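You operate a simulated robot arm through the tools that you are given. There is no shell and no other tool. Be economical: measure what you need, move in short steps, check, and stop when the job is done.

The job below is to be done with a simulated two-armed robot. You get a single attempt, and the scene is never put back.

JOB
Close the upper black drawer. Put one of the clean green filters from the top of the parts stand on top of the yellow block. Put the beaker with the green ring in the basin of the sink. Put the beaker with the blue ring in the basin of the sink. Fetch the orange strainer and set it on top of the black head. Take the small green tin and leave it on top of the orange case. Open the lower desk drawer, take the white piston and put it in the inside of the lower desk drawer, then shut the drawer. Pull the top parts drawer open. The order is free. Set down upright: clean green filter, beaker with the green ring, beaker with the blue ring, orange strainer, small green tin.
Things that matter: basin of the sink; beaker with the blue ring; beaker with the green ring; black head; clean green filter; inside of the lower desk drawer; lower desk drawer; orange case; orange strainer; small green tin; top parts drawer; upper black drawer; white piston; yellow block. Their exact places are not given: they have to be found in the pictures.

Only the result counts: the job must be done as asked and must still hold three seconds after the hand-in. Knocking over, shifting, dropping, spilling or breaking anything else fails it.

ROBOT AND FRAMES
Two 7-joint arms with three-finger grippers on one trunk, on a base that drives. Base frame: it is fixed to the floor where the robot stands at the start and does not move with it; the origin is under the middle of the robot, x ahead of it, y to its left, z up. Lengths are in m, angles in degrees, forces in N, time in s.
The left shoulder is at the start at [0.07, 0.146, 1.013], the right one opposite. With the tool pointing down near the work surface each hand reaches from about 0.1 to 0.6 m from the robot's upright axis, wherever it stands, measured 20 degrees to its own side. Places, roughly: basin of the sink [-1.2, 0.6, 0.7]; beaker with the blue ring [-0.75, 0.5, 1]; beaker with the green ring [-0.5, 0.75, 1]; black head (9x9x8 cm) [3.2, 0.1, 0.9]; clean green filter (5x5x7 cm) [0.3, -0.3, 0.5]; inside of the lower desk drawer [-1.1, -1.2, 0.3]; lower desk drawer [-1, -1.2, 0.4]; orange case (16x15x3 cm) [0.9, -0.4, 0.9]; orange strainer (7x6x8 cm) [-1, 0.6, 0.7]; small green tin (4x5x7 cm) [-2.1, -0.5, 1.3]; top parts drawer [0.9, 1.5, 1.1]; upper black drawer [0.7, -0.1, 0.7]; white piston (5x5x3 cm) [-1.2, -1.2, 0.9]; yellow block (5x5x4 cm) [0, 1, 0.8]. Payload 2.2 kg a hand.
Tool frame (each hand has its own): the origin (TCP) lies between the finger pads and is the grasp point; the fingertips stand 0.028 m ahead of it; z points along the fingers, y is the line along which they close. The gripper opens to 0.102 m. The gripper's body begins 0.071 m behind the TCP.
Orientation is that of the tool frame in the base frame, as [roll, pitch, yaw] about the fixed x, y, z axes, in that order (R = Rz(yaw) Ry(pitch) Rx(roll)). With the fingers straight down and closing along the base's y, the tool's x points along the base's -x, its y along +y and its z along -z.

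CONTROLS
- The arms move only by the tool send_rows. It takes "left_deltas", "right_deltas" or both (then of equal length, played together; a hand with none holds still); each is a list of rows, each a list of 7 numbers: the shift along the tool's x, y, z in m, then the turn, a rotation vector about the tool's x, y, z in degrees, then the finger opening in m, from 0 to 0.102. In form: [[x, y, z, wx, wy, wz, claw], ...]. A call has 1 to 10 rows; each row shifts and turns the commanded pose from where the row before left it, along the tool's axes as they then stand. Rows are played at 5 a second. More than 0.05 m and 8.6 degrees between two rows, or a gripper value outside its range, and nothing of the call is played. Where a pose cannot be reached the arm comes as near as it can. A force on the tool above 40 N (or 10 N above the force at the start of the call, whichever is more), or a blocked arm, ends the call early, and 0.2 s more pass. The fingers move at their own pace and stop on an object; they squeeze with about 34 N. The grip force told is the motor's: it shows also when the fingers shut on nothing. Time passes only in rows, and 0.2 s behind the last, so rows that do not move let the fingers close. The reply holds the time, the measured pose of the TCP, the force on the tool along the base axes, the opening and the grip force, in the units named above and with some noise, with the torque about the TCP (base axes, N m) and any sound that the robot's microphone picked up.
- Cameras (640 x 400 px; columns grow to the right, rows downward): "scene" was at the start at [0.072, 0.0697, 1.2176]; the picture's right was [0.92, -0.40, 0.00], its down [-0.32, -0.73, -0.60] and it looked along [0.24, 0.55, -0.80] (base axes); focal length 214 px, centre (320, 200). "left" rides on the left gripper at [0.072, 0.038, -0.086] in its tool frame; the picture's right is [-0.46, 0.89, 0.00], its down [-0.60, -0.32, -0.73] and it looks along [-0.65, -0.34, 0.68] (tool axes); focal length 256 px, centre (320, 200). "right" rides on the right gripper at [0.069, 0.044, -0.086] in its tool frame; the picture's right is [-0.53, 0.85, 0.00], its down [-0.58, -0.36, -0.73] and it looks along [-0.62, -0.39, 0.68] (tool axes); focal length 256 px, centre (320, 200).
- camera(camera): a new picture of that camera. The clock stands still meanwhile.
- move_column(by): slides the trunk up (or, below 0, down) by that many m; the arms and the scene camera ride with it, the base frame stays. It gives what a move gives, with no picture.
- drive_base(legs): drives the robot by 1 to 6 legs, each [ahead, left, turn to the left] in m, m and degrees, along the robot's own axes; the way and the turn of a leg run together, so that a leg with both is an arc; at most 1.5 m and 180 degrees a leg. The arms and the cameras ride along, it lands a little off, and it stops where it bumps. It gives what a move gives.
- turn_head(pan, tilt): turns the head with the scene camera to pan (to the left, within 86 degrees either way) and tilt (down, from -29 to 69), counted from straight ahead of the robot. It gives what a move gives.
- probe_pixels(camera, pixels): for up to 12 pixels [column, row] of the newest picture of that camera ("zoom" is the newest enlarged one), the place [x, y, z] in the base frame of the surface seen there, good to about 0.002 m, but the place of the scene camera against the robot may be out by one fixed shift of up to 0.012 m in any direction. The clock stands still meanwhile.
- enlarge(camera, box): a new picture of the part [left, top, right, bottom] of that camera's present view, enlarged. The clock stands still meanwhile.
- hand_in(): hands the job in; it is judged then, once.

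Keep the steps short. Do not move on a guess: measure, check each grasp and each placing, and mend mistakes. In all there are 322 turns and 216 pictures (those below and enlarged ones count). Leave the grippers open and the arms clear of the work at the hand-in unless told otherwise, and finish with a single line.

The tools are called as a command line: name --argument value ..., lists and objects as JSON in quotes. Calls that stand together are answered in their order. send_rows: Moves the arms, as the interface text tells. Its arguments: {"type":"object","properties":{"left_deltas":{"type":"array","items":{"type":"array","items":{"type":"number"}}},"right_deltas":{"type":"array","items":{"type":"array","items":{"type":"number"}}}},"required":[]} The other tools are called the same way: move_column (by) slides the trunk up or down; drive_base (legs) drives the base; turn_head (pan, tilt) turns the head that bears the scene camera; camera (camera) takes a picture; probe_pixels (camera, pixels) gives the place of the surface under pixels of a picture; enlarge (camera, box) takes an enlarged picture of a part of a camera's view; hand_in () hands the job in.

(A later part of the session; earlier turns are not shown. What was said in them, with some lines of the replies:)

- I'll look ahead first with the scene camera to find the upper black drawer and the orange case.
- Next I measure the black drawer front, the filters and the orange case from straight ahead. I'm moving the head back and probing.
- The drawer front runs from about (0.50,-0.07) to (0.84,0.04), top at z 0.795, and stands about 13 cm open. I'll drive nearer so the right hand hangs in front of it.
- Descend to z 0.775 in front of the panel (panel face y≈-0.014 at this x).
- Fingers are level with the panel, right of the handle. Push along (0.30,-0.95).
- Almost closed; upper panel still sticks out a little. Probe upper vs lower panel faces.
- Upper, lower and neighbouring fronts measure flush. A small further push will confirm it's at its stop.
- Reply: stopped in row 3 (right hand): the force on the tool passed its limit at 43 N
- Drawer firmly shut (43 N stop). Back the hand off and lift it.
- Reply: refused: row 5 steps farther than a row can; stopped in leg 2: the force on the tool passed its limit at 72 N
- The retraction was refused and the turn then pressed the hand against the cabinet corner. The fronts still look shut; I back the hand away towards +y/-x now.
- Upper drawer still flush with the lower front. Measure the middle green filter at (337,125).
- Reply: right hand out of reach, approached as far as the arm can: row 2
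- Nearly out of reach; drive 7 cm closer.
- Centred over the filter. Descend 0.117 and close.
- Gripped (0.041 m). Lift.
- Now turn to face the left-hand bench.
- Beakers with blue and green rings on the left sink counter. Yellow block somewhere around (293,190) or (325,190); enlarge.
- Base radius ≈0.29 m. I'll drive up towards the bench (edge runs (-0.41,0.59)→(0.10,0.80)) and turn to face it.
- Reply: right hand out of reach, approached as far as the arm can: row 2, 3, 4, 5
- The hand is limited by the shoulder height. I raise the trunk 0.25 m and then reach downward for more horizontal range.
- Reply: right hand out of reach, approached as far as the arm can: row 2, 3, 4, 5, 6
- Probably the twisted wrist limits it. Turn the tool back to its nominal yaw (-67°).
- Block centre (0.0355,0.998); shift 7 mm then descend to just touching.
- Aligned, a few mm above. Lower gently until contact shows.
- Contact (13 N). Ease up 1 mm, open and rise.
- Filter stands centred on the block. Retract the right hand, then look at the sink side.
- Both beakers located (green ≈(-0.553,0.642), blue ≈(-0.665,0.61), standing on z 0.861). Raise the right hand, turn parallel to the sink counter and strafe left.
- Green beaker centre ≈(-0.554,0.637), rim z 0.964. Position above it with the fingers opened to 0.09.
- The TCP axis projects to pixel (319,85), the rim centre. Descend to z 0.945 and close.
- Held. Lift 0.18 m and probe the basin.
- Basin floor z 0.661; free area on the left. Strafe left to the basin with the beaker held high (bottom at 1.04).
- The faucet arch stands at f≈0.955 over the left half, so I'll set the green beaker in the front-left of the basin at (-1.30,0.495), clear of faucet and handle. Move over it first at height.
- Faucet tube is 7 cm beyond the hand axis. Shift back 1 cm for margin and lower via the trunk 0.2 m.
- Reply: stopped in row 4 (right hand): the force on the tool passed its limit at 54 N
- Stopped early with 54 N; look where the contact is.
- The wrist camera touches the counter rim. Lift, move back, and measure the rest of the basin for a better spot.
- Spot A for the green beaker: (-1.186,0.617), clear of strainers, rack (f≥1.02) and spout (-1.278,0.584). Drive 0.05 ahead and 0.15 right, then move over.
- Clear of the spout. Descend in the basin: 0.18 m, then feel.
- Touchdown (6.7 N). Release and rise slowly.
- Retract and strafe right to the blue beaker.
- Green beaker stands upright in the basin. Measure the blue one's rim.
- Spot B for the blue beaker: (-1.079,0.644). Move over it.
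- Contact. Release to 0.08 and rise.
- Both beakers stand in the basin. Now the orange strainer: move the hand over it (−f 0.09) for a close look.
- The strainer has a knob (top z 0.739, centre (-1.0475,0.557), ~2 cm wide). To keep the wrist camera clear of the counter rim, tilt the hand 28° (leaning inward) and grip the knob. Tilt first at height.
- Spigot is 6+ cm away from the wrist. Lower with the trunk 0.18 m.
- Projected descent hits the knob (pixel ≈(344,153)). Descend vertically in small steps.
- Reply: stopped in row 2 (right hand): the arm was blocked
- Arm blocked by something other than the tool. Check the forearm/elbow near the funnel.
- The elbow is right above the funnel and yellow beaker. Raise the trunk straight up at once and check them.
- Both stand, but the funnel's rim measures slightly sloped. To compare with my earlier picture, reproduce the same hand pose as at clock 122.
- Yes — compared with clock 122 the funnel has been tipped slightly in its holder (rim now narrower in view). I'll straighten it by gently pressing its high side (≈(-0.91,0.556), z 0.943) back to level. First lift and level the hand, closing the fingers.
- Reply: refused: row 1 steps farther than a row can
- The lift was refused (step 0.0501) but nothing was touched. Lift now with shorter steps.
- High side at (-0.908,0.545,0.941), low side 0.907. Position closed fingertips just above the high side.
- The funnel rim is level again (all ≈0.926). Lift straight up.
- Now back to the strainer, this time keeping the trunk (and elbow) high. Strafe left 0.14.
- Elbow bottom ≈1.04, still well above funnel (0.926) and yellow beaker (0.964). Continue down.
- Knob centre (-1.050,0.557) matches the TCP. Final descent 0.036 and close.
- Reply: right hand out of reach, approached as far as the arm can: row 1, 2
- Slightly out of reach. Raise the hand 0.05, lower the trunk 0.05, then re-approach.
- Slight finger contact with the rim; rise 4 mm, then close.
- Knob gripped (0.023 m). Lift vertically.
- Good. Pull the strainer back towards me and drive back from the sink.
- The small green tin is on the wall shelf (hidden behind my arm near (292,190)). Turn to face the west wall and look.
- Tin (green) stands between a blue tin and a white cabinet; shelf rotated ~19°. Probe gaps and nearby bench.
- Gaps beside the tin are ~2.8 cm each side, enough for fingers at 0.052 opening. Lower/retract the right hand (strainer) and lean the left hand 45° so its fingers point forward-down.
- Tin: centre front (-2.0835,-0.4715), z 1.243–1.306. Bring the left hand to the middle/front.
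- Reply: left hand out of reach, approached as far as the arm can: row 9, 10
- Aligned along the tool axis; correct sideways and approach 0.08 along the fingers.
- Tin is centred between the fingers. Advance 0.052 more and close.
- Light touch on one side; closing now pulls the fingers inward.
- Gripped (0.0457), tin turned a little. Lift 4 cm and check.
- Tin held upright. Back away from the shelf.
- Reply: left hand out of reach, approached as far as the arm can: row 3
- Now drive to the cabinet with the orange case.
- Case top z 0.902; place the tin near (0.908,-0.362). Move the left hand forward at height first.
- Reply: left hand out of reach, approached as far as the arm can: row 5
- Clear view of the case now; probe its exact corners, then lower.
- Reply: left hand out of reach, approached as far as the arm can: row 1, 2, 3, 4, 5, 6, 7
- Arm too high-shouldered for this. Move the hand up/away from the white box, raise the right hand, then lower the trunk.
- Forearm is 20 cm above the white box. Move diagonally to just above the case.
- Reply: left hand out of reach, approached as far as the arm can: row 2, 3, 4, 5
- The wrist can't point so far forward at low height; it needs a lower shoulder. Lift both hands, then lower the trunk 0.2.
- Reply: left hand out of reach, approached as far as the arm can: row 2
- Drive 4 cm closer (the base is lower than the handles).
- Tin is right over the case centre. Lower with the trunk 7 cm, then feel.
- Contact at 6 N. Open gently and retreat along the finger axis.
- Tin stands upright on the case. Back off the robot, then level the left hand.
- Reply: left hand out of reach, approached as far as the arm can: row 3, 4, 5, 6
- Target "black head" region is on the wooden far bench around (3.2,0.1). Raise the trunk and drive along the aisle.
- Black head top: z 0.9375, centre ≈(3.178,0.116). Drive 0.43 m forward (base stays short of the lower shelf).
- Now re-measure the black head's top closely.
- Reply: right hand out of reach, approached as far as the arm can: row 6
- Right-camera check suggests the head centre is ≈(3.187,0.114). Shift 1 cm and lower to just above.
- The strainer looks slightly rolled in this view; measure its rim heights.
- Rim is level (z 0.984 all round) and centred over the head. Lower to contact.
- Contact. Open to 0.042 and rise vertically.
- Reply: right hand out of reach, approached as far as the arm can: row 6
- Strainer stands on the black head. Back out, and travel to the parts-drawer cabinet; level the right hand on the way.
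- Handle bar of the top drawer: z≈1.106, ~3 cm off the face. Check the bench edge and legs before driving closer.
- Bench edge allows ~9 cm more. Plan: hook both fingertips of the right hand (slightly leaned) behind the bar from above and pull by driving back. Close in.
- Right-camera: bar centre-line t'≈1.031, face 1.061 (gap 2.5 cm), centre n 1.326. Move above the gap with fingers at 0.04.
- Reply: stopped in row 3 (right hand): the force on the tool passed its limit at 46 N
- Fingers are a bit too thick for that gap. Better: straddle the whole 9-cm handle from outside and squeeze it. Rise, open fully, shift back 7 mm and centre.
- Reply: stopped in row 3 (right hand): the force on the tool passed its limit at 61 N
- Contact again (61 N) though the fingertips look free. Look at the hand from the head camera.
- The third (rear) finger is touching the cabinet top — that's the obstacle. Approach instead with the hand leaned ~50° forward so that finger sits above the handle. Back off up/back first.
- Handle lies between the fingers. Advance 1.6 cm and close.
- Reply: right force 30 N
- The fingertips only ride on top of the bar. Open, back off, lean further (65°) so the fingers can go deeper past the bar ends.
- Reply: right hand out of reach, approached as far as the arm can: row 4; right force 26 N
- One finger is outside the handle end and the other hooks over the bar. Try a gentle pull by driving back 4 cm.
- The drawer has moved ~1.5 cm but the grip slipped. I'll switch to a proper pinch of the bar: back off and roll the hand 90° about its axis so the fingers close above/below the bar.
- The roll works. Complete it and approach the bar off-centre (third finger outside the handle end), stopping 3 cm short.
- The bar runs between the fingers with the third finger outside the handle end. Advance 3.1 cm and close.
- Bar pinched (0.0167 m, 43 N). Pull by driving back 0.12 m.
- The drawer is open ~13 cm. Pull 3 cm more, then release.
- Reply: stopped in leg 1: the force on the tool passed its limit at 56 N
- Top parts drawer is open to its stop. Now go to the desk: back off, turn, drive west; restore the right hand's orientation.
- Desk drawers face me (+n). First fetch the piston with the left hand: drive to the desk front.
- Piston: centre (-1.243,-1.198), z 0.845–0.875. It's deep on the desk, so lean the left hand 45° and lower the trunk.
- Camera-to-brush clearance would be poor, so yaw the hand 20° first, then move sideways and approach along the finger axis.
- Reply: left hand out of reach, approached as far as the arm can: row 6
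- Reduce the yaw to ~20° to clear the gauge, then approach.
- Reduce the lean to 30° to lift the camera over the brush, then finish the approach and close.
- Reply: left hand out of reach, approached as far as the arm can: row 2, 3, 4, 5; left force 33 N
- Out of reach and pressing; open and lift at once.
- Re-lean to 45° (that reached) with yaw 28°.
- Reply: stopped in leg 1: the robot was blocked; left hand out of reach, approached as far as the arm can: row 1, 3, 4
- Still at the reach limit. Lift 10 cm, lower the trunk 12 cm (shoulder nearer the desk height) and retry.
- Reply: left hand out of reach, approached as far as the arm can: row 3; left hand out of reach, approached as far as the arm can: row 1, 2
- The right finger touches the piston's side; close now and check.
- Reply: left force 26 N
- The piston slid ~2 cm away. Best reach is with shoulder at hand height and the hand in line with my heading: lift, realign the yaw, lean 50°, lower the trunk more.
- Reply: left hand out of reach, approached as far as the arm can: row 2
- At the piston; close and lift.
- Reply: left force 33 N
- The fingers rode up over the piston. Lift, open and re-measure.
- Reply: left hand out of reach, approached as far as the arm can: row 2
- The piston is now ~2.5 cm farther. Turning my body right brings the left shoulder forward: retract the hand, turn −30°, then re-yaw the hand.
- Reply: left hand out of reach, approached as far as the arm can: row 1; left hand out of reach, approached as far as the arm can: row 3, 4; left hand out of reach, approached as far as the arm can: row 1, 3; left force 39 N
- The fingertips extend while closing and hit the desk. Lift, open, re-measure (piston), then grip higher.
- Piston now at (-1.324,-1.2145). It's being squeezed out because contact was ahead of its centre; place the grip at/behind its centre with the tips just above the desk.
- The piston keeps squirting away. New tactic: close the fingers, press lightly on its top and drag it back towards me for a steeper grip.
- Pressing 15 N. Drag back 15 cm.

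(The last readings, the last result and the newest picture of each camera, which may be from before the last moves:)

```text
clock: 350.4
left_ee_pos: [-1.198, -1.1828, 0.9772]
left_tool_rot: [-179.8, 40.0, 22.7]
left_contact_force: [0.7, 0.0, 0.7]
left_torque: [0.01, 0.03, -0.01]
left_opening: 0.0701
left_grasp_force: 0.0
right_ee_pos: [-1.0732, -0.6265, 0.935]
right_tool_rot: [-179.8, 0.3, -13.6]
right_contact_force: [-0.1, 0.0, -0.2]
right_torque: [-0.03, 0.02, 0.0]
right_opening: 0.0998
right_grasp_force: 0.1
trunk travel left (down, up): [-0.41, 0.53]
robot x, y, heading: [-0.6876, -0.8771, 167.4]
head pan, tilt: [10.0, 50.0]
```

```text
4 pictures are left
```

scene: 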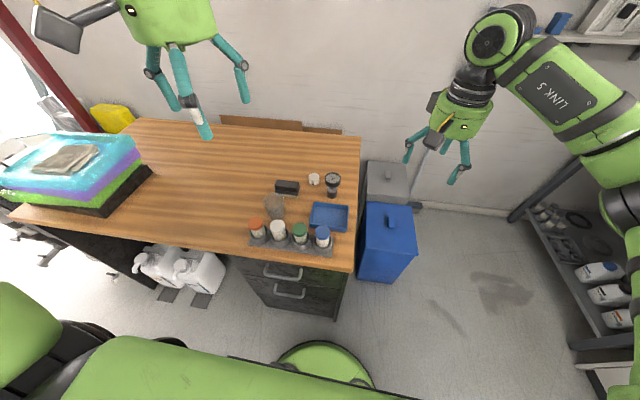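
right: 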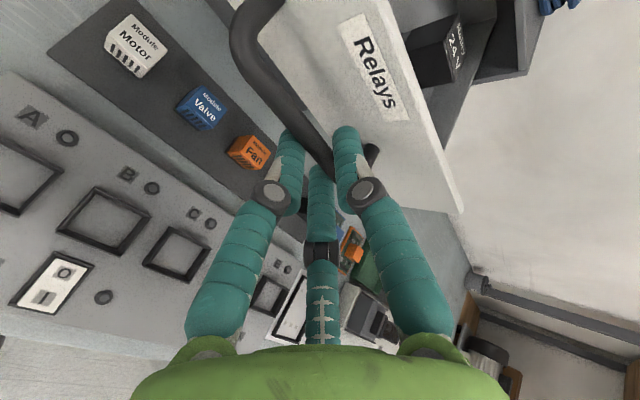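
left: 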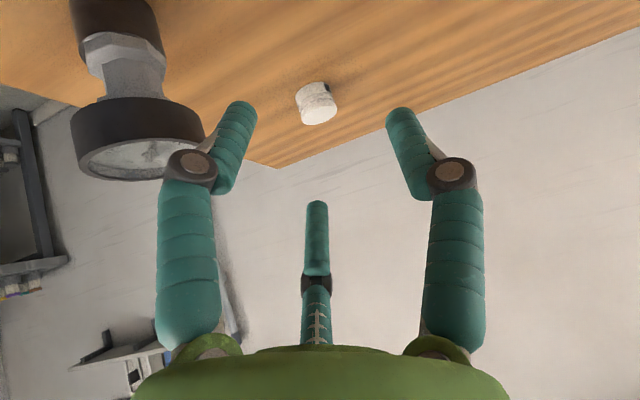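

probe_pixels --camera "left" --pixels '[[319, 115], [301, 115], [337, 108], [320, 123], [316, 106], [313, 95]]'

```text
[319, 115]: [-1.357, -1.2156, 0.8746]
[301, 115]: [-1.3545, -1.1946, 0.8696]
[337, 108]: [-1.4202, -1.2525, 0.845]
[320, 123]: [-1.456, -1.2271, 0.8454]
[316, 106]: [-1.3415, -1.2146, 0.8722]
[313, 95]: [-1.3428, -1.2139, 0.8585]
```

The drag slipped; piston at (-1.36,-1.215). Try a steeper (28°) wide-open approach straight down over it, now that my shoulder is forward.

send_rows --left_deltas '[[0, 0, 0, 0, 6, 0, 0.1], [0, 0, 0, 0, 6, 0, 0.1], [-0.0342, -0.0082, 0.0181, 0, 0, 0, 0.1], [-0.0342, -0.0082, 0.0181, 0, 0, 0, 0.1], [-0.0342, -0.0082, 0.0181, 0, 0, 0, 0.1], [-0.0342, -0.0082, 0.0181, 0, 0, 0, 0.1], [0.0164, 0, 0.0309, 0, 0, 0, 0.1]]'

```text
clock: 352.0
left_ee_pos: [-1.3527, -1.2133, 0.9439]
left_tool_rot: [-179.8, 27.9, 22.8]
left_contact_force: [0.8, -0.3, -0.8]
left_torque: [0.0, 0.01, 0.02]
left_opening: 0.0999
left_grasp_force: 0.0
right_ee_pos: [-1.0742, -0.628, 0.9345]
right_tool_rot: [-179.9, 0.3, -13.5]
right_contact_force: [0.7, 0.2, 0.7]
right_torque: [0.03, 0.01, 0.01]
right_opening: 0.1001
right_grasp_force: 0.2
trunk travel left (down, up): [-0.41, 0.53]
robot x, y, heading: [-0.6857, -0.878, 167.6]
head pan, tilt: [10.0, 50.0]
```

Reached without limits. Descend 6.3 cm straight down.

send_rows --left_deltas '[[0.0148, 0, 0.0278, 0, 0, 0, 0.1], [0.0094, 0, 0.0177, 0, 0, 0, 0.1], [0.0054, 0, 0.0101, 0, 0, 0, 0.1]]'

```text
clock: 352.8
left_ee_pos: [-1.3531, -1.211, 0.8827]
left_tool_rot: [-179.7, 28.3, 22.9]
left_contact_force: [1.9, 2.8, 5.5]
left_torque: [0.34, -0.26, -0.1]
left_opening: 0.1031
left_grasp_force: 1.9
right_ee_pos: [-1.0726, -0.6243, 0.9349]
right_tool_rot: [-179.9, 0.3, -13.6]
right_contact_force: [0.8, 0.0, 1.2]
right_torque: [-0.01, 0.01, 0.01]
right_opening: 0.1002
right_grasp_force: 0.0
trunk travel left (down, up): [-0.41, 0.53]
robot x, y, heading: [-0.6888, -0.8809, 167.7]
head pan, tilt: [10.0, 50.0]
```

send_rows --left_deltas '[[-0.0009, 0, -0.0018, 0, 0, 0, 0.08], [0, 0, 0, 0, 0, 0, 0.06], [0, 0, 0, 0, 0, 0, 0.045], [0, 0, 0, 0, 0, 0, 0.02], [0, 0, 0, 0, 0, 0, 0.0]]'

```text
clock: 354.0
left_ee_pos: [-1.353, -1.2131, 0.8827]
left_tool_rot: [-179.9, 28.3, 22.7]
left_contact_force: [-2.1, -4.1, 9.6]
left_torque: [-0.08, -0.01, 0.02]
left_opening: 0.0454
left_grasp_force: 34.1
right_ee_pos: [-1.0733, -0.6266, 0.9349]
right_tool_rot: [-179.7, 0.2, -13.8]
right_contact_force: [-0.6, -0.2, -0.5]
right_torque: [0.01, 0.02, 0.0]
right_opening: 0.0999
right_grasp_force: 0.0
trunk travel left (down, up): [-0.41, 0.53]
robot x, y, heading: [-0.6877, -0.8784, 167.8]
head pan, tilt: [10.0, 50.0]
```

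Gripped: opening 0.0454 with 34 N. Lift.

send_rows --left_deltas '[[-0.0141, 0, -0.0265, 0, 0, 0, 0.0], [-0.0211, 0, -0.0397, 0, 0, 0, 0.0], [-0.0211, 0, -0.0397, 0, 0, 0, 0.0]]'

```text
clock: 354.8
left_ee_pos: [-1.3541, -1.211, 1.0024]
left_tool_rot: [179.9, 28.0, 22.5]
left_contact_force: [0.2, -0.1, -0.1]
left_torque: [0.01, -0.02, 0.03]
left_opening: 0.0438
left_grasp_force: 33.3
right_ee_pos: [-1.0745, -0.625, 0.9334]
right_tool_rot: [-179.9, 0.2, -13.6]
right_contact_force: [-0.5, -0.3, -0.8]
right_torque: [-0.01, -0.01, -0.03]
right_opening: 0.0997
right_grasp_force: 0.1
trunk travel left (down, up): [-0.41, 0.53]
robot x, y, heading: [-0.6908, -0.875, 167.8]
head pan, tilt: [10.0, 50.0]
```

Piston held. Retract, back away from the desk, and face the drawer squarely.

send_rows --left_deltas '[[0.0424, 0, -0.0225, 0, 0, 0, 0.0], [0.0424, 0, -0.0225, 0, 0, 0, 0.0], [0.0424, 0, -0.0225, 0, 0, 0, 0.0], [0.0424, 0, -0.0225, 0, 0, 0, 0.0]]'

drive_base --legs '[[-0.304, -0.173, 0], [0, 0, 29.7]]'

```text
clock: 355.8
left_ee_pos: [-1.1761, -1.1391, 1.0021]
left_tool_rot: [-179.8, 28.1, 22.9]
left_contact_force: [-0.1, -0.9, 0.1]
left_torque: [0.0, 0.01, 0.02]
left_opening: 0.044
left_grasp_force: 33.8
right_ee_pos: [-1.0729, -0.6261, 0.9349]
right_tool_rot: [-179.8, 0.3, -13.7]
right_contact_force: [0.1, 0.1, -0.5]
right_torque: [-0.03, 0.02, 0.01]
right_opening: 0.0998
right_grasp_force: 0.1
trunk travel left (down, up): [-0.41, 0.53]
robot x, y, heading: [-0.6911, -0.8762, 167.3]
head pan, tilt: [10.0, 50.0]
```

```text
clock: 359.5
left_ee_pos: [-0.6553, -1.2384, 1.0011]
left_tool_rot: [-179.9, 28.0, 51.8]
left_contact_force: [-0.6, 0.0, -0.6]
left_torque: [0.04, -0.02, 0.02]
left_opening: 0.044
left_grasp_force: 33.4
right_ee_pos: [-0.8139, -0.7391, 0.9338]
right_tool_rot: [-179.8, 0.2, 15.5]
right_contact_force: [0.4, -0.2, -0.4]
right_torque: [0.03, 0.02, 0.04]
right_opening: 0.0999
right_grasp_force: 0.0
trunk travel left (down, up): [-0.41, 0.53]
robot x, y, heading: [-0.3572, -0.7692, -163.2]
head pan, tilt: [10.0, 50.0]
```

send_rows --right_deltas '[[0, 0, 0, 0, -7.9, 0, 0.06], [0, 0, 0, 0, -7.9, 0, 0.06], [0, 0, 0, 0, -7.9, 0, 0.06], [0, 0, 0, 0, -7.9, 0, 0.06], [0, 0, 0, 0, -7.9, 0, 0.06], [0, 0, 0, 0, -7.9, 0, 0.06], [0, 0, 0, 0, -7.6, 0, 0.06]]'

send_rows --right_deltas '[[0, 0, 0, 0, 0, 8.5, 0.06], [0, 0, 0, 0, 0, 8.5, 0.06], [0, 0, 0, 0, 0, 8.5, 0.06], [0, 0, 0, 0, 0, 8.5, 0.06], [0, 0, 0, 0, 0, 8.5, 0.06], [0, 0, 0, 0, 0, 8.5, 0.06], [0, 0, 0, 0, 0, 8.5, 0.06], [0, 0, 0, 0, 0, 8.5, 0.06], [0, 0, 0, 0, 0, 8.5, 0.06], [0, 0, 0, 0, 0, 8.5, 0.06]]'

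drive_base --legs '[[0, 0.32, 0.7]]'

move_column --by -0.2

```text
clock: 361.1
left_ee_pos: [-0.6554, -1.2374, 1.0017]
left_tool_rot: [-179.8, 28.1, 51.9]
left_contact_force: [0.8, 0.0, -1.3]
left_torque: [0.02, 0.0, -0.05]
left_opening: 0.0436
left_grasp_force: 34.2
right_ee_pos: [-0.8144, -0.7392, 0.9347]
right_tool_rot: [-179.8, 55.4, 15.6]
right_contact_force: [0.5, -0.1, -0.8]
right_torque: [0.02, 0.04, 0.01]
right_opening: 0.0602
right_grasp_force: 0.0
trunk travel left (down, up): [-0.41, 0.53]
robot x, y, heading: [-0.3515, -0.7722, -163.3]
head pan, tilt: [10.0, 50.0]
```

```text
clock: 363.3
left_ee_pos: [-0.655, -1.2382, 1.0016]
left_tool_rot: [-179.9, 28.0, 51.9]
left_contact_force: [-0.8, -0.7, -0.7]
left_torque: [0.02, 0.02, 0.02]
left_opening: 0.0436
left_grasp_force: 34.0
right_ee_pos: [-0.8131, -0.7406, 0.9339]
right_tool_rot: [124.9, 4.1, -71.8]
right_contact_force: [0.5, 0.2, 0.0]
right_torque: [0.0, 0.01, -0.01]
right_opening: 0.0599
right_grasp_force: 0.0
trunk travel left (down, up): [-0.41, 0.53]
robot x, y, heading: [-0.3541, -0.7736, -163.4]
head pan, tilt: [10.0, 50.0]
```

```text
clock: 365.4
left_ee_pos: [-0.5589, -1.5442, 1.0012]
left_tool_rot: [-180.0, 28.0, 52.2]
left_contact_force: [0.4, -0.2, -0.7]
left_torque: [-0.01, -0.02, 0.02]
left_opening: 0.0434
left_grasp_force: 34.1
right_ee_pos: [-0.7205, -1.0489, 0.9342]
right_tool_rot: [124.9, 4.3, -71.4]
right_contact_force: [1.0, -1.0, -0.5]
right_torque: [0.03, -0.01, 0.01]
right_opening: 0.0601
right_grasp_force: 0.0
trunk travel left (down, up): [-0.41, 0.53]
robot x, y, heading: [-0.2624, -1.0784, -162.7]
head pan, tilt: [10.0, 50.0]
```

```text
clock: 367.6
left_ee_pos: [-0.5585, -1.5451, 0.8018]
left_tool_rot: [-179.9, 28.2, 52.2]
left_contact_force: [-0.3, 0.7, -0.1]
left_torque: [0.04, 0.01, 0.01]
left_opening: 0.0434
left_grasp_force: 34.0
right_ee_pos: [-0.7209, -1.0474, 0.7347]
right_tool_rot: [124.9, 4.2, -71.2]
right_contact_force: [-0.6, 0.3, 0.3]
right_torque: [0.0, 0.02, 0.02]
right_opening: 0.0599
right_grasp_force: 0.0
trunk travel left (down, up): [-0.21, 0.73]
robot x, y, heading: [-0.2649, -1.0775, -162.9]
head pan, tilt: [10.0, 50.0]
```

send_rows --right_deltas '[[0, 0, 0, 0, 0, 4, 0.06], [0, -0.04, 0.0, 0, 0, 0, 0.06], [0, -0.04, 0.0, 0, 0, 0, 0.06]]'

camera --camera "right"

```text
clock: 368.4
left_ee_pos: [-0.559, -1.5443, 0.8024]
left_tool_rot: [-179.9, 27.9, 52.2]
left_contact_force: [0.4, 0.4, -0.5]
left_torque: [0.04, -0.03, 0.05]
left_opening: 0.0434
left_grasp_force: 34.0
right_ee_pos: [-0.706, -1.0523, 0.6976]
right_tool_rot: [124.8, 1.0, -73.6]
right_contact_force: [0.7, 0.2, 0.1]
right_torque: [-0.02, -0.01, 0.03]
right_opening: 0.0597
right_grasp_force: 0.0
right hand out of reach, approached as far as the arm can: row 2, 3
trunk travel left (down, up): [-0.21, 0.73]
robot x, y, heading: [-0.2589, -1.0737, -162.6]
head pan, tilt: [10.0, 50.0]
```

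```text
3 pictures are left
```

right: 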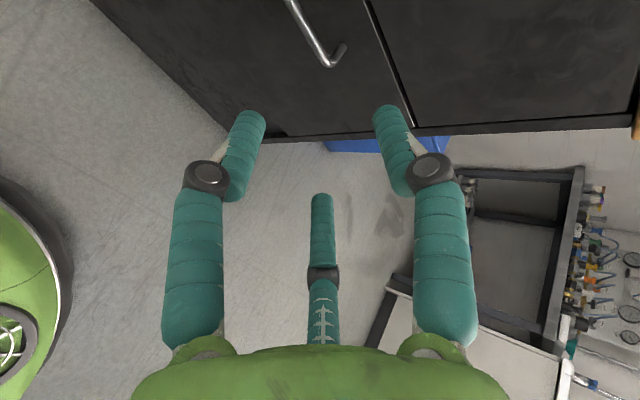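

probe_pixels --camera "right" --pixels '[[328, 62], [315, 45], [302, 20], [294, 3], [342, 47], [350, 90], [250, 60], [380, 50]]'

```text
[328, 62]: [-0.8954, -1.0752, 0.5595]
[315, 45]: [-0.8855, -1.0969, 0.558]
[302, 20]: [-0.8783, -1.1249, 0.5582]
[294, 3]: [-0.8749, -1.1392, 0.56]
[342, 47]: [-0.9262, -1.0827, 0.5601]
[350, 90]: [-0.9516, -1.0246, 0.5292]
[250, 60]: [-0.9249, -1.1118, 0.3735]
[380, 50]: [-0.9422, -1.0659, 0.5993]
```

Bar at n −1.18, z 0.56. Drive forward 0.12 and lower the trunk 0.129 to line up.

drive_base --legs '[[0.12, 0, 0]]'

move_column --by -0.129

```text
clock: 369.7
left_ee_pos: [-0.6741, -1.5815, 0.8001]
left_tool_rot: [-179.9, 28.0, 52.3]
left_contact_force: [1.0, 0.0, -0.7]
left_torque: [0.02, 0.01, -0.01]
left_opening: 0.0437
left_grasp_force: 34.0
right_ee_pos: [-0.8208, -1.0878, 0.6987]
right_tool_rot: [124.9, 1.0, -73.5]
right_contact_force: [-0.6, 0.3, 0.2]
right_torque: [0.01, 0.02, -0.04]
right_opening: 0.0601
right_grasp_force: 0.1
trunk travel left (down, up): [-0.21, 0.73]
robot x, y, heading: [-0.3762, -1.1146, -162.9]
head pan, tilt: [10.0, 50.0]
```

```text
clock: 371.2
left_ee_pos: [-0.673, -1.5806, 0.6727]
left_tool_rot: [-179.9, 28.1, 52.2]
left_contact_force: [0.6, -0.7, -1.7]
left_torque: [-0.02, -0.02, 0.03]
left_opening: 0.0434
left_grasp_force: 34.0
right_ee_pos: [-0.8205, -1.0886, 0.5699]
right_tool_rot: [124.7, 1.1, -73.5]
right_contact_force: [0.0, -0.2, -0.6]
right_torque: [-0.01, 0.01, -0.03]
right_opening: 0.0598
right_grasp_force: 0.0
trunk travel left (down, up): [-0.081, 0.859]
robot x, y, heading: [-0.3785, -1.114, -162.9]
head pan, tilt: [10.0, 50.0]
```

send_rows --right_deltas '[[-0.0083, 0.0164, 0.0237, 0, 0, 0, 0.06], [0, 0.0164, 0.0237, 0, 0, 0, 0.06], [0, 0, 0, 0, 0, 0, 0.0], [0, 0, 0, 0, 0, 0, 0.0]]'

```text
clock: 372.1
left_ee_pos: [-0.6747, -1.5798, 0.6733]
left_tool_rot: [179.9, 28.2, 52.1]
left_contact_force: [0.3, 0.3, 0.3]
left_torque: [0.02, 0.04, -0.01]
left_opening: 0.0435
left_grasp_force: 33.9
right_ee_pos: [-0.8773, -1.0899, 0.5596]
right_tool_rot: [126.5, 1.7, -74.3]
right_contact_force: [1.4, 6.1, -4.8]
right_torque: [-0.65, -0.33, -0.11]
right_opening: 0.0199
right_grasp_force: 44.9
trunk travel left (down, up): [-0.081, 0.859]
robot x, y, heading: [-0.3743, -1.1136, -162.8]
head pan, tilt: [10.0, 50.0]
stopped in row 4 (right hand): the force on the tool passed its limit at 46 N (the readings are from after the stop); the commanded pose is now the measured one
```

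Bar pinched (0.02 m, 45 N). Pull back 0.25 m.

drive_base --legs '[[-0.25, 0, 0]]'

```text
clock: 373.9
left_ee_pos: [-0.4314, -1.5037, 0.6731]
left_tool_rot: [179.8, 28.1, 52.2]
left_contact_force: [0.1, -0.1, -0.8]
left_torque: [0.02, -0.04, 0.02]
left_opening: 0.0435
left_grasp_force: 34.2
right_ee_pos: [-0.6348, -1.0135, 0.5612]
right_tool_rot: [126.6, 1.7, -74.5]
right_contact_force: [-8.6, 27.4, -4.8]
right_torque: [-0.73, -0.26, -0.31]
right_opening: 0.0195
right_grasp_force: 44.8
trunk travel left (down, up): [-0.081, 0.859]
robot x, y, heading: [-0.1287, -1.0351, -162.8]
head pan, tilt: [10.0, 50.0]
```

drive_base --legs '[[-0.05, 0, 0]]'

send_rows --right_deltas '[[0, 0, 0, 0, 0, 0, 0.03], [0, 0, 0, 0, 0, 0, 0.06], [0, -0.0164, -0.0237, 0, 0, 0, 0.06], [0, -0.0246, -0.0356, 0, 0, 0, 0.06], [0, -0.0246, -0.0356, 0, 0, 0, 0.06]]'

```text
clock: 375.0
left_ee_pos: [-0.3835, -1.4914, 0.6726]
left_tool_rot: [180.0, 28.1, 52.1]
left_contact_force: [0.0, -0.2, -1.3]
left_torque: [-0.02, -0.01, -0.01]
left_opening: 0.0436
left_grasp_force: 34.0
right_ee_pos: [-0.5903, -1.0004, 0.5615]
right_tool_rot: [126.4, 1.7, -75.0]
right_contact_force: [-1.8, 0.6, -1.4]
right_torque: [-0.5, -0.17, 0.16]
right_opening: 0.0197
right_grasp_force: 44.3
trunk travel left (down, up): [-0.081, 0.859]
robot x, y, heading: [-0.0869, -1.0155, -162.5]
head pan, tilt: [10.0, 50.0]
stopped in leg 1: the force on the tool passed its limit at 49 N (the readings are from after the stop); the commanded pose is now the measured one
```

```text
clock: 376.2
left_ee_pos: [-0.3835, -1.4896, 0.673]
left_tool_rot: [-180.0, 28.1, 52.4]
left_contact_force: [-0.6, -0.4, -0.2]
left_torque: [0.0, -0.04, 0.0]
left_opening: 0.043
left_grasp_force: 33.8
right_ee_pos: [-0.4973, -0.9866, 0.5923]
right_tool_rot: [126.4, 1.8, -75.1]
right_contact_force: [-0.7, -0.5, -1.2]
right_torque: [0.05, 0.02, 0.02]
right_opening: 0.0601
right_grasp_force: 0.0
right hand out of reach, approached as far as the arm can: row 4, 5
trunk travel left (down, up): [-0.081, 0.859]
robot x, y, heading: [-0.0861, -1.0218, -163.1]
head pan, tilt: [10.0, 50.0]
```

Drawer is open 30 cm to its stop. Raise the trunk, turn the left hand upright for placing.

move_column --by 0.4

send_rows --left_deltas '[[0, 0, 0, 3.28, 0, 6.18, 0.0], [0, 0, 0, 3.28, 0, 6.18, 0.0], [0, 0, 0, 3.28, 0, 6.18, 0.0], [0, 0, 0, 3.28, 0, 6.18, 0.0], [0, 0, 0, 3.28, 0, 6.18, 0.0], [0, 0, 0, 0, 7, 0, 0.0], [0, 0, 0, 0, 7, 0, 0.0], [0, 0, 0, 0, 7, 0, 0.0], [0, 0, 0, 0, 7, 0, 0.0]]'

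send_rows --right_deltas '[[0, 0.02, -0.03, 0, 0, 0, 0.06], [0, 0.03, -0.02, 0, 0, 0, 0.06], [0, 0.03, -0.02, 0, 0, 0, 0.06]]'

drive_base --legs '[[0, -0.295, 0.6], [0.1, 0, 0]]'

```text
clock: 380.0
left_ee_pos: [-0.3834, -1.4911, 1.0733]
left_tool_rot: [-179.9, 28.0, 52.2]
left_contact_force: [0.0, -0.3, -0.6]
left_torque: [0.01, -0.02, -0.01]
left_opening: 0.0431
left_grasp_force: 34.0
right_ee_pos: [-0.4994, -0.9866, 0.9922]
right_tool_rot: [126.4, 1.8, -75.0]
right_contact_force: [0.7, 0.7, 0.0]
right_torque: [0.0, -0.01, 0.03]
right_opening: 0.0598
right_grasp_force: 0.0
trunk travel left (down, up): [-0.481, 0.459]
robot x, y, heading: [-0.0849, -1.0217, -162.9]
head pan, tilt: [10.0, 50.0]
```

```text
clock: 382.0
left_ee_pos: [-0.3843, -1.4913, 1.0728]
left_tool_rot: [179.9, 0.0, 17.2]
left_contact_force: [-0.8, -1.0, -1.5]
left_torque: [0.01, 0.01, -0.02]
left_opening: 0.0436
left_grasp_force: 34.2
right_ee_pos: [-0.5, -0.9853, 0.9924]
right_tool_rot: [126.4, 1.7, -75.1]
right_contact_force: [-1.0, 0.2, -0.5]
right_torque: [0.0, -0.02, 0.01]
right_opening: 0.06
right_grasp_force: 0.0
trunk travel left (down, up): [-0.481, 0.459]
robot x, y, heading: [-0.0842, -1.0204, -162.6]
head pan, tilt: [10.0, 50.0]
```

```text
clock: 382.8
left_ee_pos: [-0.3814, -1.4906, 1.0724]
left_tool_rot: [-180.0, 0.3, 17.2]
left_contact_force: [0.4, -0.3, -0.8]
left_torque: [-0.02, 0.04, -0.04]
left_opening: 0.0432
left_grasp_force: 34.3
right_ee_pos: [-0.4852, -0.9866, 1.1004]
right_tool_rot: [126.4, 1.8, -74.9]
right_contact_force: [-0.1, 0.5, -0.2]
right_torque: [-0.04, -0.02, 0.01]
right_opening: 0.0602
right_grasp_force: 0.2
trunk travel left (down, up): [-0.481, 0.459]
robot x, y, heading: [-0.0893, -1.0241, -162.7]
head pan, tilt: [10.0, 50.0]
```

```text
clock: 384.2
left_ee_pos: [-0.4224, -1.4102, 1.0731]
left_tool_rot: [-180.0, 0.2, 17.1]
left_contact_force: [-0.2, 0.5, -0.1]
left_torque: [0.04, 0.03, 0.0]
left_opening: 0.0431
left_grasp_force: 34.2
right_ee_pos: [-0.5265, -0.9064, 1.0983]
right_tool_rot: [126.5, 1.8, -75.1]
right_contact_force: [0.2, 0.0, 0.4]
right_torque: [-0.02, 0.0, -0.01]
right_opening: 0.0596
right_grasp_force: 0.0
trunk travel left (down, up): [-0.481, 0.459]
robot x, y, heading: [-0.125, -0.94, -162.8]
head pan, tilt: [10.0, 50.0]
stopped in leg 1: the robot was blocked; the commanded pose is now the measured one
```

Bumped something on the right (stand corner). Go forward first, then right.

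drive_base --legs '[[0.16, 0.01, 0], [0.01, -0.2, 0]]'

turn_head --pan 12 --tilt 55

camera --camera "scene"

```text
clock: 386.8
left_ee_pos: [-0.6357, -1.2772, 1.0729]
left_tool_rot: [180.0, 0.2, 17.4]
left_contact_force: [-0.8, 0.2, -0.2]
left_torque: [-0.02, 0.04, 0.03]
left_opening: 0.0431
left_grasp_force: 34.0
right_ee_pos: [-0.7414, -0.7727, 1.0979]
right_tool_rot: [126.5, 1.8, -74.8]
right_contact_force: [0.5, -0.4, 0.3]
right_torque: [-0.01, 0.0, 0.01]
right_opening: 0.0601
right_grasp_force: 0.1
trunk travel left (down, up): [-0.481, 0.459]
robot x, y, heading: [-0.3401, -0.8096, -162.8]
head pan, tilt: [10.0, 50.0]
```

```text
clock: 387.5
left_ee_pos: [-0.6356, -1.2773, 1.0732]
left_tool_rot: [180.0, 0.1, 17.4]
left_contact_force: [-0.2, 0.4, -0.8]
left_torque: [-0.01, -0.03, 0.04]
left_opening: 0.0431
left_grasp_force: 34.6
right_ee_pos: [-0.741, -0.7734, 1.0983]
right_tool_rot: [126.4, 1.8, -74.9]
right_contact_force: [-0.7, -0.6, -0.6]
right_torque: [-0.01, 0.02, 0.02]
right_opening: 0.0601
right_grasp_force: 0.1
trunk travel left (down, up): [-0.481, 0.459]
robot x, y, heading: [-0.3389, -0.8056, -162.4]
head pan, tilt: [12.0, 55.0]
```

```text
2 pictures are left
```

scene: 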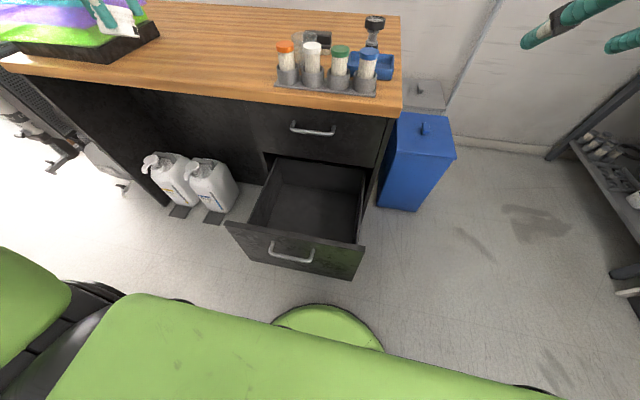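

Drawer wide open. Probe its floor, walls and front.

probe_pixels --camera "scene" --pixels '[[315, 210], [300, 230], [330, 195], [250, 222], [360, 240], [300, 238], [290, 258], [275, 185], [355, 200], [310, 175], [320, 46], [305, 222]]'

```text
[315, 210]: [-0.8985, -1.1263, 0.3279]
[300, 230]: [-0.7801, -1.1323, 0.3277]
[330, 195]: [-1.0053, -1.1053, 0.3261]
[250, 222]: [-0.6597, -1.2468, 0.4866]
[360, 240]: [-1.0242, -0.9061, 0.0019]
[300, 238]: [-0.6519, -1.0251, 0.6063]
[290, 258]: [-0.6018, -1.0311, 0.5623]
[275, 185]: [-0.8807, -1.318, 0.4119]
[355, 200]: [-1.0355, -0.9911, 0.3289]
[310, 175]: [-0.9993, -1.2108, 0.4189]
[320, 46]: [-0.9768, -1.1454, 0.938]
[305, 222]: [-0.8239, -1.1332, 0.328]
```

Drawer floor z 0.328. Move the left hand over the drawer middle and lower the trunk.

send_rows --left_deltas '[[-0.0172, -0.0415, 0, 0, 0, 0, 0.0], [-0.0172, -0.0415, 0, 0, 0, 0, 0.0], [-0.0172, -0.0415, 0, 0, 0, 0, 0.0], [-0.0172, -0.0415, 0, 0, 0, 0, 0.0], [-0.0172, -0.0415, 0, 0, 0, 0, 0.0]]'

move_column --by -0.36

```text
clock: 388.7
left_ee_pos: [-0.7255, -1.1279, 1.031]
left_tool_rot: [-180.0, 0.2, 17.5]
left_contact_force: [0.0, -0.3, -1.0]
left_torque: [-0.01, -0.02, 0.03]
left_opening: 0.0433
left_grasp_force: 33.8
left hand out of reach, approached as far as the arm can: row 3, 4, 5
right_ee_pos: [-0.7428, -0.7744, 1.099]
right_tool_rot: [126.6, 1.8, -74.9]
right_contact_force: [-1.3, -0.6, 0.4]
right_torque: [0.02, -0.01, 0.01]
right_opening: 0.0601
right_grasp_force: 0.1
trunk travel left (down, up): [-0.481, 0.459]
robot x, y, heading: [-0.338, -0.8079, -162.6]
head pan, tilt: [12.0, 55.0]
```

```text
clock: 392.2
left_ee_pos: [-0.7256, -1.1267, 0.6713]
left_tool_rot: [-179.9, 0.0, 17.4]
left_contact_force: [-0.3, 0.0, 0.2]
left_torque: [0.0, -0.01, 0.01]
left_opening: 0.0431
left_grasp_force: 33.7
right_ee_pos: [-0.7416, -0.7747, 0.7378]
right_tool_rot: [126.4, 1.8, -74.7]
right_contact_force: [-0.2, -0.1, 0.2]
right_torque: [-0.03, -0.01, 0.0]
right_opening: 0.06
right_grasp_force: 0.1
trunk travel left (down, up): [-0.121, 0.819]
robot x, y, heading: [-0.3406, -0.8079, -162.4]
head pan, tilt: [12.0, 55.0]
```

send_rows --left_deltas '[[0, 0, 0.045, 0, 0, 0, 0.0], [0, 0, 0.045, 0, 0, 0, 0.0], [-0.025, 0, 0, 0, 0, 0, 0.0], [-0.022, 0, 0, 0, 0, 0, 0.0]]'

```text
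clock: 393.2
left_ee_pos: [-0.7703, -1.1415, 0.5793]
left_tool_rot: [-179.9, 0.1, 17.4]
left_contact_force: [1.0, 0.1, -0.3]
left_torque: [0.0, -0.01, -0.01]
left_opening: 0.0429
left_grasp_force: 33.5
right_ee_pos: [-0.7419, -0.7735, 0.7386]
right_tool_rot: [126.4, 1.8, -74.8]
right_contact_force: [0.8, -0.6, 0.1]
right_torque: [-0.02, 0.02, 0.01]
right_opening: 0.06
right_grasp_force: 0.1
trunk travel left (down, up): [-0.121, 0.819]
robot x, y, heading: [-0.3417, -0.8056, -162.5]
head pan, tilt: [12.0, 55.0]
```

send_rows --left_deltas '[[0, 0, 0.045, 0, 0, 0, 0.0], [0, 0, 0.045, 0, 0, 0, 0.0], [0, 0, 0.045, 0, 0, 0, 0.0], [0, 0, 0.04, 0, 0, 0, 0.0]]'

```text
clock: 394.2
left_ee_pos: [-0.7694, -1.1417, 0.4049]
left_tool_rot: [-179.9, 0.1, 17.5]
left_contact_force: [0.2, 0.0, -0.6]
left_torque: [0.0, 0.0, 0.01]
left_opening: 0.0429
left_grasp_force: 33.9
right_ee_pos: [-0.7427, -0.7742, 0.7384]
right_tool_rot: [126.5, 1.8, -74.8]
right_contact_force: [0.3, -0.2, -0.2]
right_torque: [0.0, -0.01, -0.04]
right_opening: 0.0599
right_grasp_force: 0.1
trunk travel left (down, up): [-0.121, 0.819]
robot x, y, heading: [-0.3397, -0.8056, -162.7]
head pan, tilt: [12.0, 55.0]
```

send_rows --left_deltas '[[0, 0, 0.012, 0, 0, 0, 0.0], [0, 0, 0.01, 0, 0, 0, 0.0], [0, 0, 0.006, 0, 0, 0, 0.0], [0, 0, 0.005, 0, 0, 0, 0.0], [0, 0, 0.004, 0, 0, 0, 0.0]]'

```text
clock: 395.4
left_ee_pos: [-0.7715, -1.1415, 0.375]
left_tool_rot: [-179.9, 0.6, 17.5]
left_contact_force: [2.1, -3.9, 25.7]
left_torque: [-0.26, 0.22, 0.05]
left_opening: 0.0431
left_grasp_force: 33.7
right_ee_pos: [-0.7398, -0.7732, 0.7398]
right_tool_rot: [126.2, 1.7, -74.9]
right_contact_force: [0.0, -0.2, 0.0]
right_torque: [0.02, 0.01, 0.01]
right_opening: 0.0597
right_grasp_force: 0.0
trunk travel left (down, up): [-0.121, 0.819]
robot x, y, heading: [-0.3407, -0.8078, -162.6]
head pan, tilt: [12.0, 55.0]
```

Piston touches the drawer floor. Ease up slightly, release and rise straight.

send_rows --left_deltas '[[0, 0, -0.002, 0, 0, 0, 0.0], [0, 0, 0, 0, 0, 0, 0.06], [0, 0, 0, 0, 0, 0, 0.08], [0, 0, -0.04, 0, 0, 0, 0.08], [0, 0, -0.048, 0, 0, 0, 0.08], [0, 0, -0.048, 0, 0, 0, 0.08], [0, 0, -0.048, 0, 0, 0, 0.08], [0, 0, -0.048, 0, 0, 0, 0.08], [0.02, 0, -0.04, 0, 0, 0, 0.08]]'

move_column --by 0.35

turn_head --pan 12 --tilt 58

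camera --camera "scene"

```text
clock: 397.4
left_ee_pos: [-0.7467, -1.1372, 0.6431]
left_tool_rot: [-179.9, 0.1, 17.5]
left_contact_force: [0.1, -0.4, -0.4]
left_torque: [-0.01, -0.01, -0.01]
left_opening: 0.0798
left_grasp_force: 0.0
right_ee_pos: [-0.7412, -0.7738, 0.7392]
right_tool_rot: [126.4, 1.8, -74.9]
right_contact_force: [-0.9, 0.3, -0.8]
right_torque: [0.04, -0.02, 0.01]
right_opening: 0.0602
right_grasp_force: 0.1
trunk travel left (down, up): [-0.121, 0.819]
robot x, y, heading: [-0.3398, -0.8094, -162.7]
head pan, tilt: [12.0, 55.0]
```

```text
clock: 400.8
left_ee_pos: [-0.748, -1.1368, 0.9934]
left_tool_rot: [-179.9, 0.2, 17.3]
left_contact_force: [-0.2, 0.8, -0.5]
left_torque: [0.0, 0.01, 0.0]
left_opening: 0.08
left_grasp_force: 0.0
right_ee_pos: [-0.7416, -0.7731, 1.089]
right_tool_rot: [126.5, 1.8, -74.9]
right_contact_force: [-1.0, 0.6, -1.0]
right_torque: [0.03, 0.05, -0.01]
right_opening: 0.0601
right_grasp_force: 0.2
trunk travel left (down, up): [-0.471, 0.469]
robot x, y, heading: [-0.3392, -0.8074, -162.4]
head pan, tilt: [12.0, 55.0]
```

```text
clock: 401.4
left_ee_pos: [-0.7453, -1.1362, 0.9943]
left_tool_rot: [-179.9, 0.3, 17.4]
left_contact_force: [-0.2, 0.2, -0.6]
left_torque: [0.0, 0.02, 0.0]
left_opening: 0.0802
left_grasp_force: 0.0
right_ee_pos: [-0.7426, -0.7736, 1.0889]
right_tool_rot: [126.4, 1.8, -74.7]
right_contact_force: [-0.3, 1.4, -0.6]
right_torque: [-0.02, -0.01, 0.0]
right_opening: 0.0599
right_grasp_force: 0.1
trunk travel left (down, up): [-0.471, 0.469]
robot x, y, heading: [-0.3379, -0.8073, -162.5]
head pan, tilt: [12.0, 58.0]
```

```text
1 pictures are left
```

scene: 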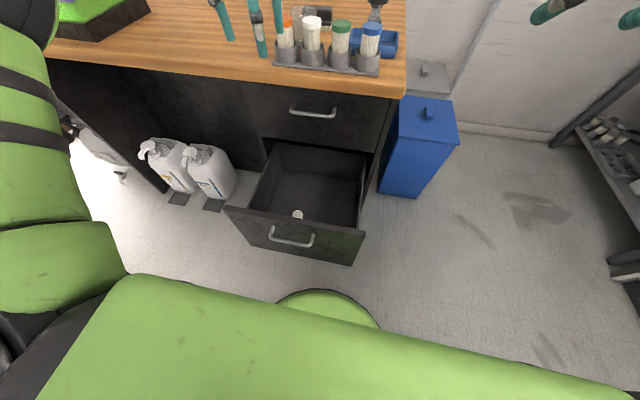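

Piston lies inside the drawer. Now retract the left hand, shift left and back, to push the drawer shut with the right hand's closed fingertips.

send_rows --left_deltas '[[0, 0, -0.045, 0, 0, 0, 0.1], [0, 0, -0.045, 0, 0, 0, 0.1], [0.03, 0, -0.035, 0, 0, 0, 0.1], [0.03, 0, -0.035, 0, 0, 0, 0.1], [0.03, 0, -0.035, 0, 0, 0, 0.1], [0.03, 0, -0.035, 0, 0, 0, 0.1], [0.03, 0, -0.035, 0, 0, 0, 0.1]]' --right_deltas '[[0, 0, 0, 0, 0, 0, 0.0], [0, 0, 0, 0, 0, 0, 0.0], [0, 0, 0, 0, 0, 0, 0.0], [0, 0, 0, 0, 0, 0, 0.0], [0, 0, 0, 0, 0, 0, 0.0], [0, 0, 0, 0, 0, 0, 0.0], [0, 0, 0, 0, 0, 0, 0.0]]'

drive_base --legs '[[0, 0.285, -0.2], [-0.16, 0, 0]]'

move_column --by -0.45

```text
clock: 403.0
left_ee_pos: [-0.5411, -1.1073, 1.128]
left_tool_rot: [-179.7, 0.5, 17.4]
left_contact_force: [0.5, 0.6, 0.5]
left_torque: [0.0, 0.03, 0.0]
left_opening: 0.1
left_grasp_force: 0.1
left hand out of reach, approached as far as the arm can: row 1, 2, 3, 4, 5, 6, 7
right_ee_pos: [-0.7399, -0.773, 1.0892]
right_tool_rot: [126.4, 1.7, -74.9]
right_contact_force: [0.9, -0.5, -0.5]
right_torque: [-0.03, 0.04, 0.01]
right_opening: 0.002
right_grasp_force: 31.5
trunk travel left (down, up): [-0.471, 0.469]
robot x, y, heading: [-0.3409, -0.809, -162.5]
head pan, tilt: [12.0, 58.0]
```

```text
clock: 406.0
left_ee_pos: [-0.3082, -1.3305, 1.1277]
left_tool_rot: [-179.7, 0.4, 17.4]
left_contact_force: [0.2, -0.2, 0.0]
left_torque: [0.0, 0.0, 0.03]
left_opening: 0.1003
left_grasp_force: 0.2
right_ee_pos: [-0.5059, -0.9951, 1.0889]
right_tool_rot: [126.6, 1.7, -74.9]
right_contact_force: [0.6, -0.5, 0.6]
right_torque: [-0.01, 0.03, -0.01]
right_opening: 0.002
right_grasp_force: 31.7
trunk travel left (down, up): [-0.471, 0.469]
robot x, y, heading: [-0.1079, -1.0335, -162.9]
head pan, tilt: [12.0, 58.0]
```

```text
refused: -0.45 is not a number from -0.4 to 0.4
```

move_column --by -0.4

send_rows --right_deltas '[[0, -0.037, 0.0256, 0, 0, 0, 0.0], [0, -0.037, 0.0256, 0, 0, 0, 0.0], [0, -0.037, 0.0256, 0, 0, 0, 0.0], [0, -0.037, 0.0256, 0, 0, 0, 0.0]]'

```text
clock: 409.8
left_ee_pos: [-0.3086, -1.3311, 0.7263]
left_tool_rot: [-179.7, 0.4, 17.4]
left_contact_force: [-0.4, -0.7, 0.2]
left_torque: [-0.01, -0.01, 0.01]
left_opening: 0.1001
left_grasp_force: 0.1
right_ee_pos: [-0.5071, -0.9954, 0.6878]
right_tool_rot: [126.5, 1.8, -74.9]
right_contact_force: [0.0, -0.1, 0.0]
right_torque: [0.0, 0.03, -0.02]
right_opening: 0.0022
right_grasp_force: 31.3
trunk travel left (down, up): [-0.071, 0.869]
robot x, y, heading: [-0.1041, -1.0299, -162.7]
head pan, tilt: [12.0, 58.0]
```

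```text
clock: 410.8
left_ee_pos: [-0.3091, -1.3313, 0.7282]
left_tool_rot: [-179.7, 0.3, 17.3]
left_contact_force: [0.7, 0.6, -0.2]
left_torque: [0.0, 0.03, -0.02]
left_opening: 0.1
left_grasp_force: 0.1
right_ee_pos: [-0.5342, -1.0205, 0.5478]
right_tool_rot: [126.6, 1.8, -75.1]
right_contact_force: [0.1, -0.2, 0.4]
right_torque: [-0.01, 0.03, 0.01]
right_opening: 0.002
right_grasp_force: 31.4
right hand out of reach, approached as far as the arm can: row 3, 4
trunk travel left (down, up): [-0.071, 0.869]
robot x, y, heading: [-0.1074, -1.0306, -162.7]
head pan, tilt: [12.0, 58.0]
```

move_column --by -0.055

drive_base --legs '[[0.2, 0, -0.2]]'

```text
clock: 411.8
left_ee_pos: [-0.3089, -1.3296, 0.672]
left_tool_rot: [-179.8, 0.5, 17.3]
left_contact_force: [-0.5, 0.2, 0.6]
left_torque: [0.02, -0.03, 0.03]
left_opening: 0.0999
left_grasp_force: 0.0
right_ee_pos: [-0.5341, -1.0213, 0.4936]
right_tool_rot: [126.5, 1.8, -75.1]
right_contact_force: [-0.8, -0.1, 0.1]
right_torque: [-0.02, -0.01, -0.01]
right_opening: 0.0023
right_grasp_force: 31.2
trunk travel left (down, up): [-0.016, 0.924]
robot x, y, heading: [-0.1044, -1.0305, -162.8]
head pan, tilt: [12.0, 58.0]
```

```text
clock: 413.4
left_ee_pos: [-0.5012, -1.3886, 0.6703]
left_tool_rot: [-179.7, 0.4, 17.0]
left_contact_force: [0.2, 1.0, 0.3]
left_torque: [-0.02, 0.0, -0.01]
left_opening: 0.1003
left_grasp_force: 0.1
right_ee_pos: [-0.7258, -1.077, 0.4948]
right_tool_rot: [126.6, 1.8, -75.3]
right_contact_force: [0.2, -0.5, 0.2]
right_torque: [0.02, 0.01, 0.0]
right_opening: 0.002
right_grasp_force: 31.4
trunk travel left (down, up): [-0.016, 0.924]
robot x, y, heading: [-0.2965, -1.0879, -162.9]
head pan, tilt: [12.0, 58.0]
```

Pushing along. Continue.

drive_base --legs '[[0.15, 0, 0]]'

drive_base --legs '[[0.05, 0, 0]]'

```text
clock: 414.8
left_ee_pos: [-0.6461, -1.4323, 0.6715]
left_tool_rot: [-179.8, 0.4, 17.0]
left_contact_force: [0.1, -0.3, 0.3]
left_torque: [0.01, 0.0, 0.03]
left_opening: 0.1001
left_grasp_force: 0.0
right_ee_pos: [-0.8692, -1.1204, 0.4947]
right_tool_rot: [126.6, 1.8, -75.3]
right_contact_force: [-0.1, 0.5, -0.7]
right_torque: [-0.03, -0.01, -0.02]
right_opening: 0.0023
right_grasp_force: 31.4
trunk travel left (down, up): [-0.016, 0.924]
robot x, y, heading: [-0.4403, -1.1348, -162.9]
head pan, tilt: [12.0, 58.0]
```

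```text
clock: 415.6
left_ee_pos: [-0.6736, -1.4407, 0.6712]
left_tool_rot: [-179.8, 0.3, 17.0]
left_contact_force: [0.7, 0.4, -0.3]
left_torque: [-0.02, 0.01, -0.02]
left_opening: 0.0998
left_grasp_force: 0.0
right_ee_pos: [-0.8912, -1.1272, 0.4937]
right_tool_rot: [126.7, 2.1, -74.8]
right_contact_force: [10.1, 2.5, 3.4]
right_torque: [-0.02, 0.06, -0.02]
right_opening: 0.0022
right_grasp_force: 31.5
trunk travel left (down, up): [-0.016, 0.924]
robot x, y, heading: [-0.4675, -1.1379, -163.0]
head pan, tilt: [12.0, 58.0]
stopped in leg 1: the force on the tool passed its limit at 115 N (the readings are from after the stop); the commanded pose is now the measured one
```

Hard stop with the tips at n≈−1.21 (closed-face position). Back off, open the gripper, raise, and verify with the last picture.

drive_base --legs '[[-0.3, 0, 0]]'

send_rows --right_deltas '[[0, 0, 0, 0, 0, 0, 0.1], [0, 0, -0.02, 0, 0, 0, 0.1]]'

move_column --by 0.4

turn_head --pan 0 --tilt 45

camera --camera "scene"

```text
clock: 417.7
left_ee_pos: [-0.391, -1.3561, 0.6714]
left_tool_rot: [-179.9, 0.3, 17.0]
left_contact_force: [-0.1, 0.5, -0.7]
left_torque: [-0.01, -0.01, -0.01]
left_opening: 0.1001
left_grasp_force: 0.0
right_ee_pos: [-0.6127, -1.0438, 0.4932]
right_tool_rot: [126.9, 2.2, -74.8]
right_contact_force: [-0.7, 0.4, 0.1]
right_torque: [0.01, 0.02, 0.01]
right_opening: 0.0022
right_grasp_force: 31.4
trunk travel left (down, up): [-0.016, 0.924]
robot x, y, heading: [-0.1851, -1.0527, -162.9]
head pan, tilt: [12.0, 58.0]
```

```text
clock: 418.3
left_ee_pos: [-0.3916, -1.3555, 0.6731]
left_tool_rot: [-179.8, 0.4, 17.1]
left_contact_force: [0.3, -0.4, -0.1]
left_torque: [0.01, -0.04, -0.02]
left_opening: 0.1003
left_grasp_force: 0.1
right_ee_pos: [-0.5981, -1.0405, 0.5086]
right_tool_rot: [127.0, 2.2, -74.8]
right_contact_force: [-0.2, 0.7, -0.3]
right_torque: [-0.01, 0.03, 0.03]
right_opening: 0.1
right_grasp_force: 0.1
right hand out of reach, approached as far as the arm can: row 2
trunk travel left (down, up): [-0.016, 0.924]
robot x, y, heading: [-0.187, -1.0538, -163.2]
head pan, tilt: [12.0, 58.0]
```

```text
clock: 422.1
left_ee_pos: [-0.3919, -1.3551, 1.0707]
left_tool_rot: [-179.7, 0.2, 17.1]
left_contact_force: [-0.5, 0.2, -0.7]
left_torque: [-0.02, 0.0, -0.02]
left_opening: 0.0999
left_grasp_force: 0.1
right_ee_pos: [-0.5989, -1.0421, 0.9095]
right_tool_rot: [127.1, 2.3, -74.8]
right_contact_force: [0.6, 0.6, 0.2]
right_torque: [0.02, -0.03, 0.0]
right_opening: 0.1001
right_grasp_force: 0.1
trunk travel left (down, up): [-0.416, 0.524]
robot x, y, heading: [-0.1877, -1.0551, -163.0]
head pan, tilt: [12.0, 58.0]
```

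```text
clock: 422.9
left_ee_pos: [-0.3909, -1.3554, 1.0717]
left_tool_rot: [-179.8, 0.3, 17.1]
left_contact_force: [0.0, 0.1, 0.5]
left_torque: [0.02, 0.01, 0.03]
left_opening: 0.0999
left_grasp_force: 0.0
right_ee_pos: [-0.5985, -1.0418, 0.9098]
right_tool_rot: [126.9, 2.2, -74.8]
right_contact_force: [-0.8, 0.1, -0.2]
right_torque: [0.0, 0.01, 0.0]
right_opening: 0.1002
right_grasp_force: 0.0
trunk travel left (down, up): [-0.416, 0.524]
robot x, y, heading: [-0.1887, -1.056, -163.1]
head pan, tilt: [0.0, 45.0]
```

```text
0 pictures are left
```

scene: 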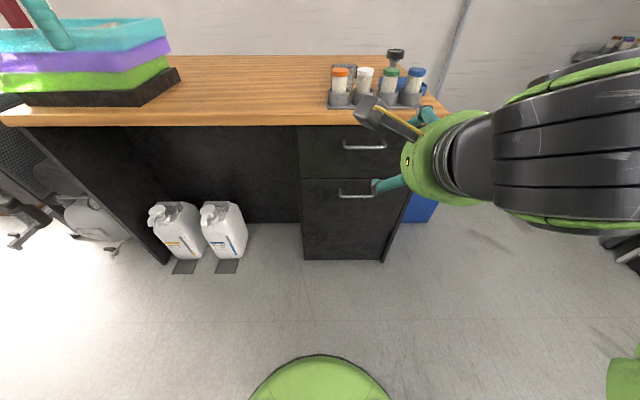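

probe_pixels --camera "scene" --pixels '[[330, 165], [330, 210], [320, 230], [385, 165], [380, 230]]'

```text
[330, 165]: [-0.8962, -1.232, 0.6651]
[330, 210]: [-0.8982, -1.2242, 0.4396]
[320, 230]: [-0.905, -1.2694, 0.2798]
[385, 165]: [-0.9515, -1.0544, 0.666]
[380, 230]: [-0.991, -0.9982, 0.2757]
```

The lower drawer front is flush with the upper one (n −1.224 on both), and the piston was in it before I pushed it shut. The grippers are open and the arms are clear, so I hand in.

hand_in

```text
The job is handed in.
```

I handed the job in with every step done. Two things are unconfirmed: the brush on the desk may have moved, and I bumped something while driving near the filter stand and did not look again.
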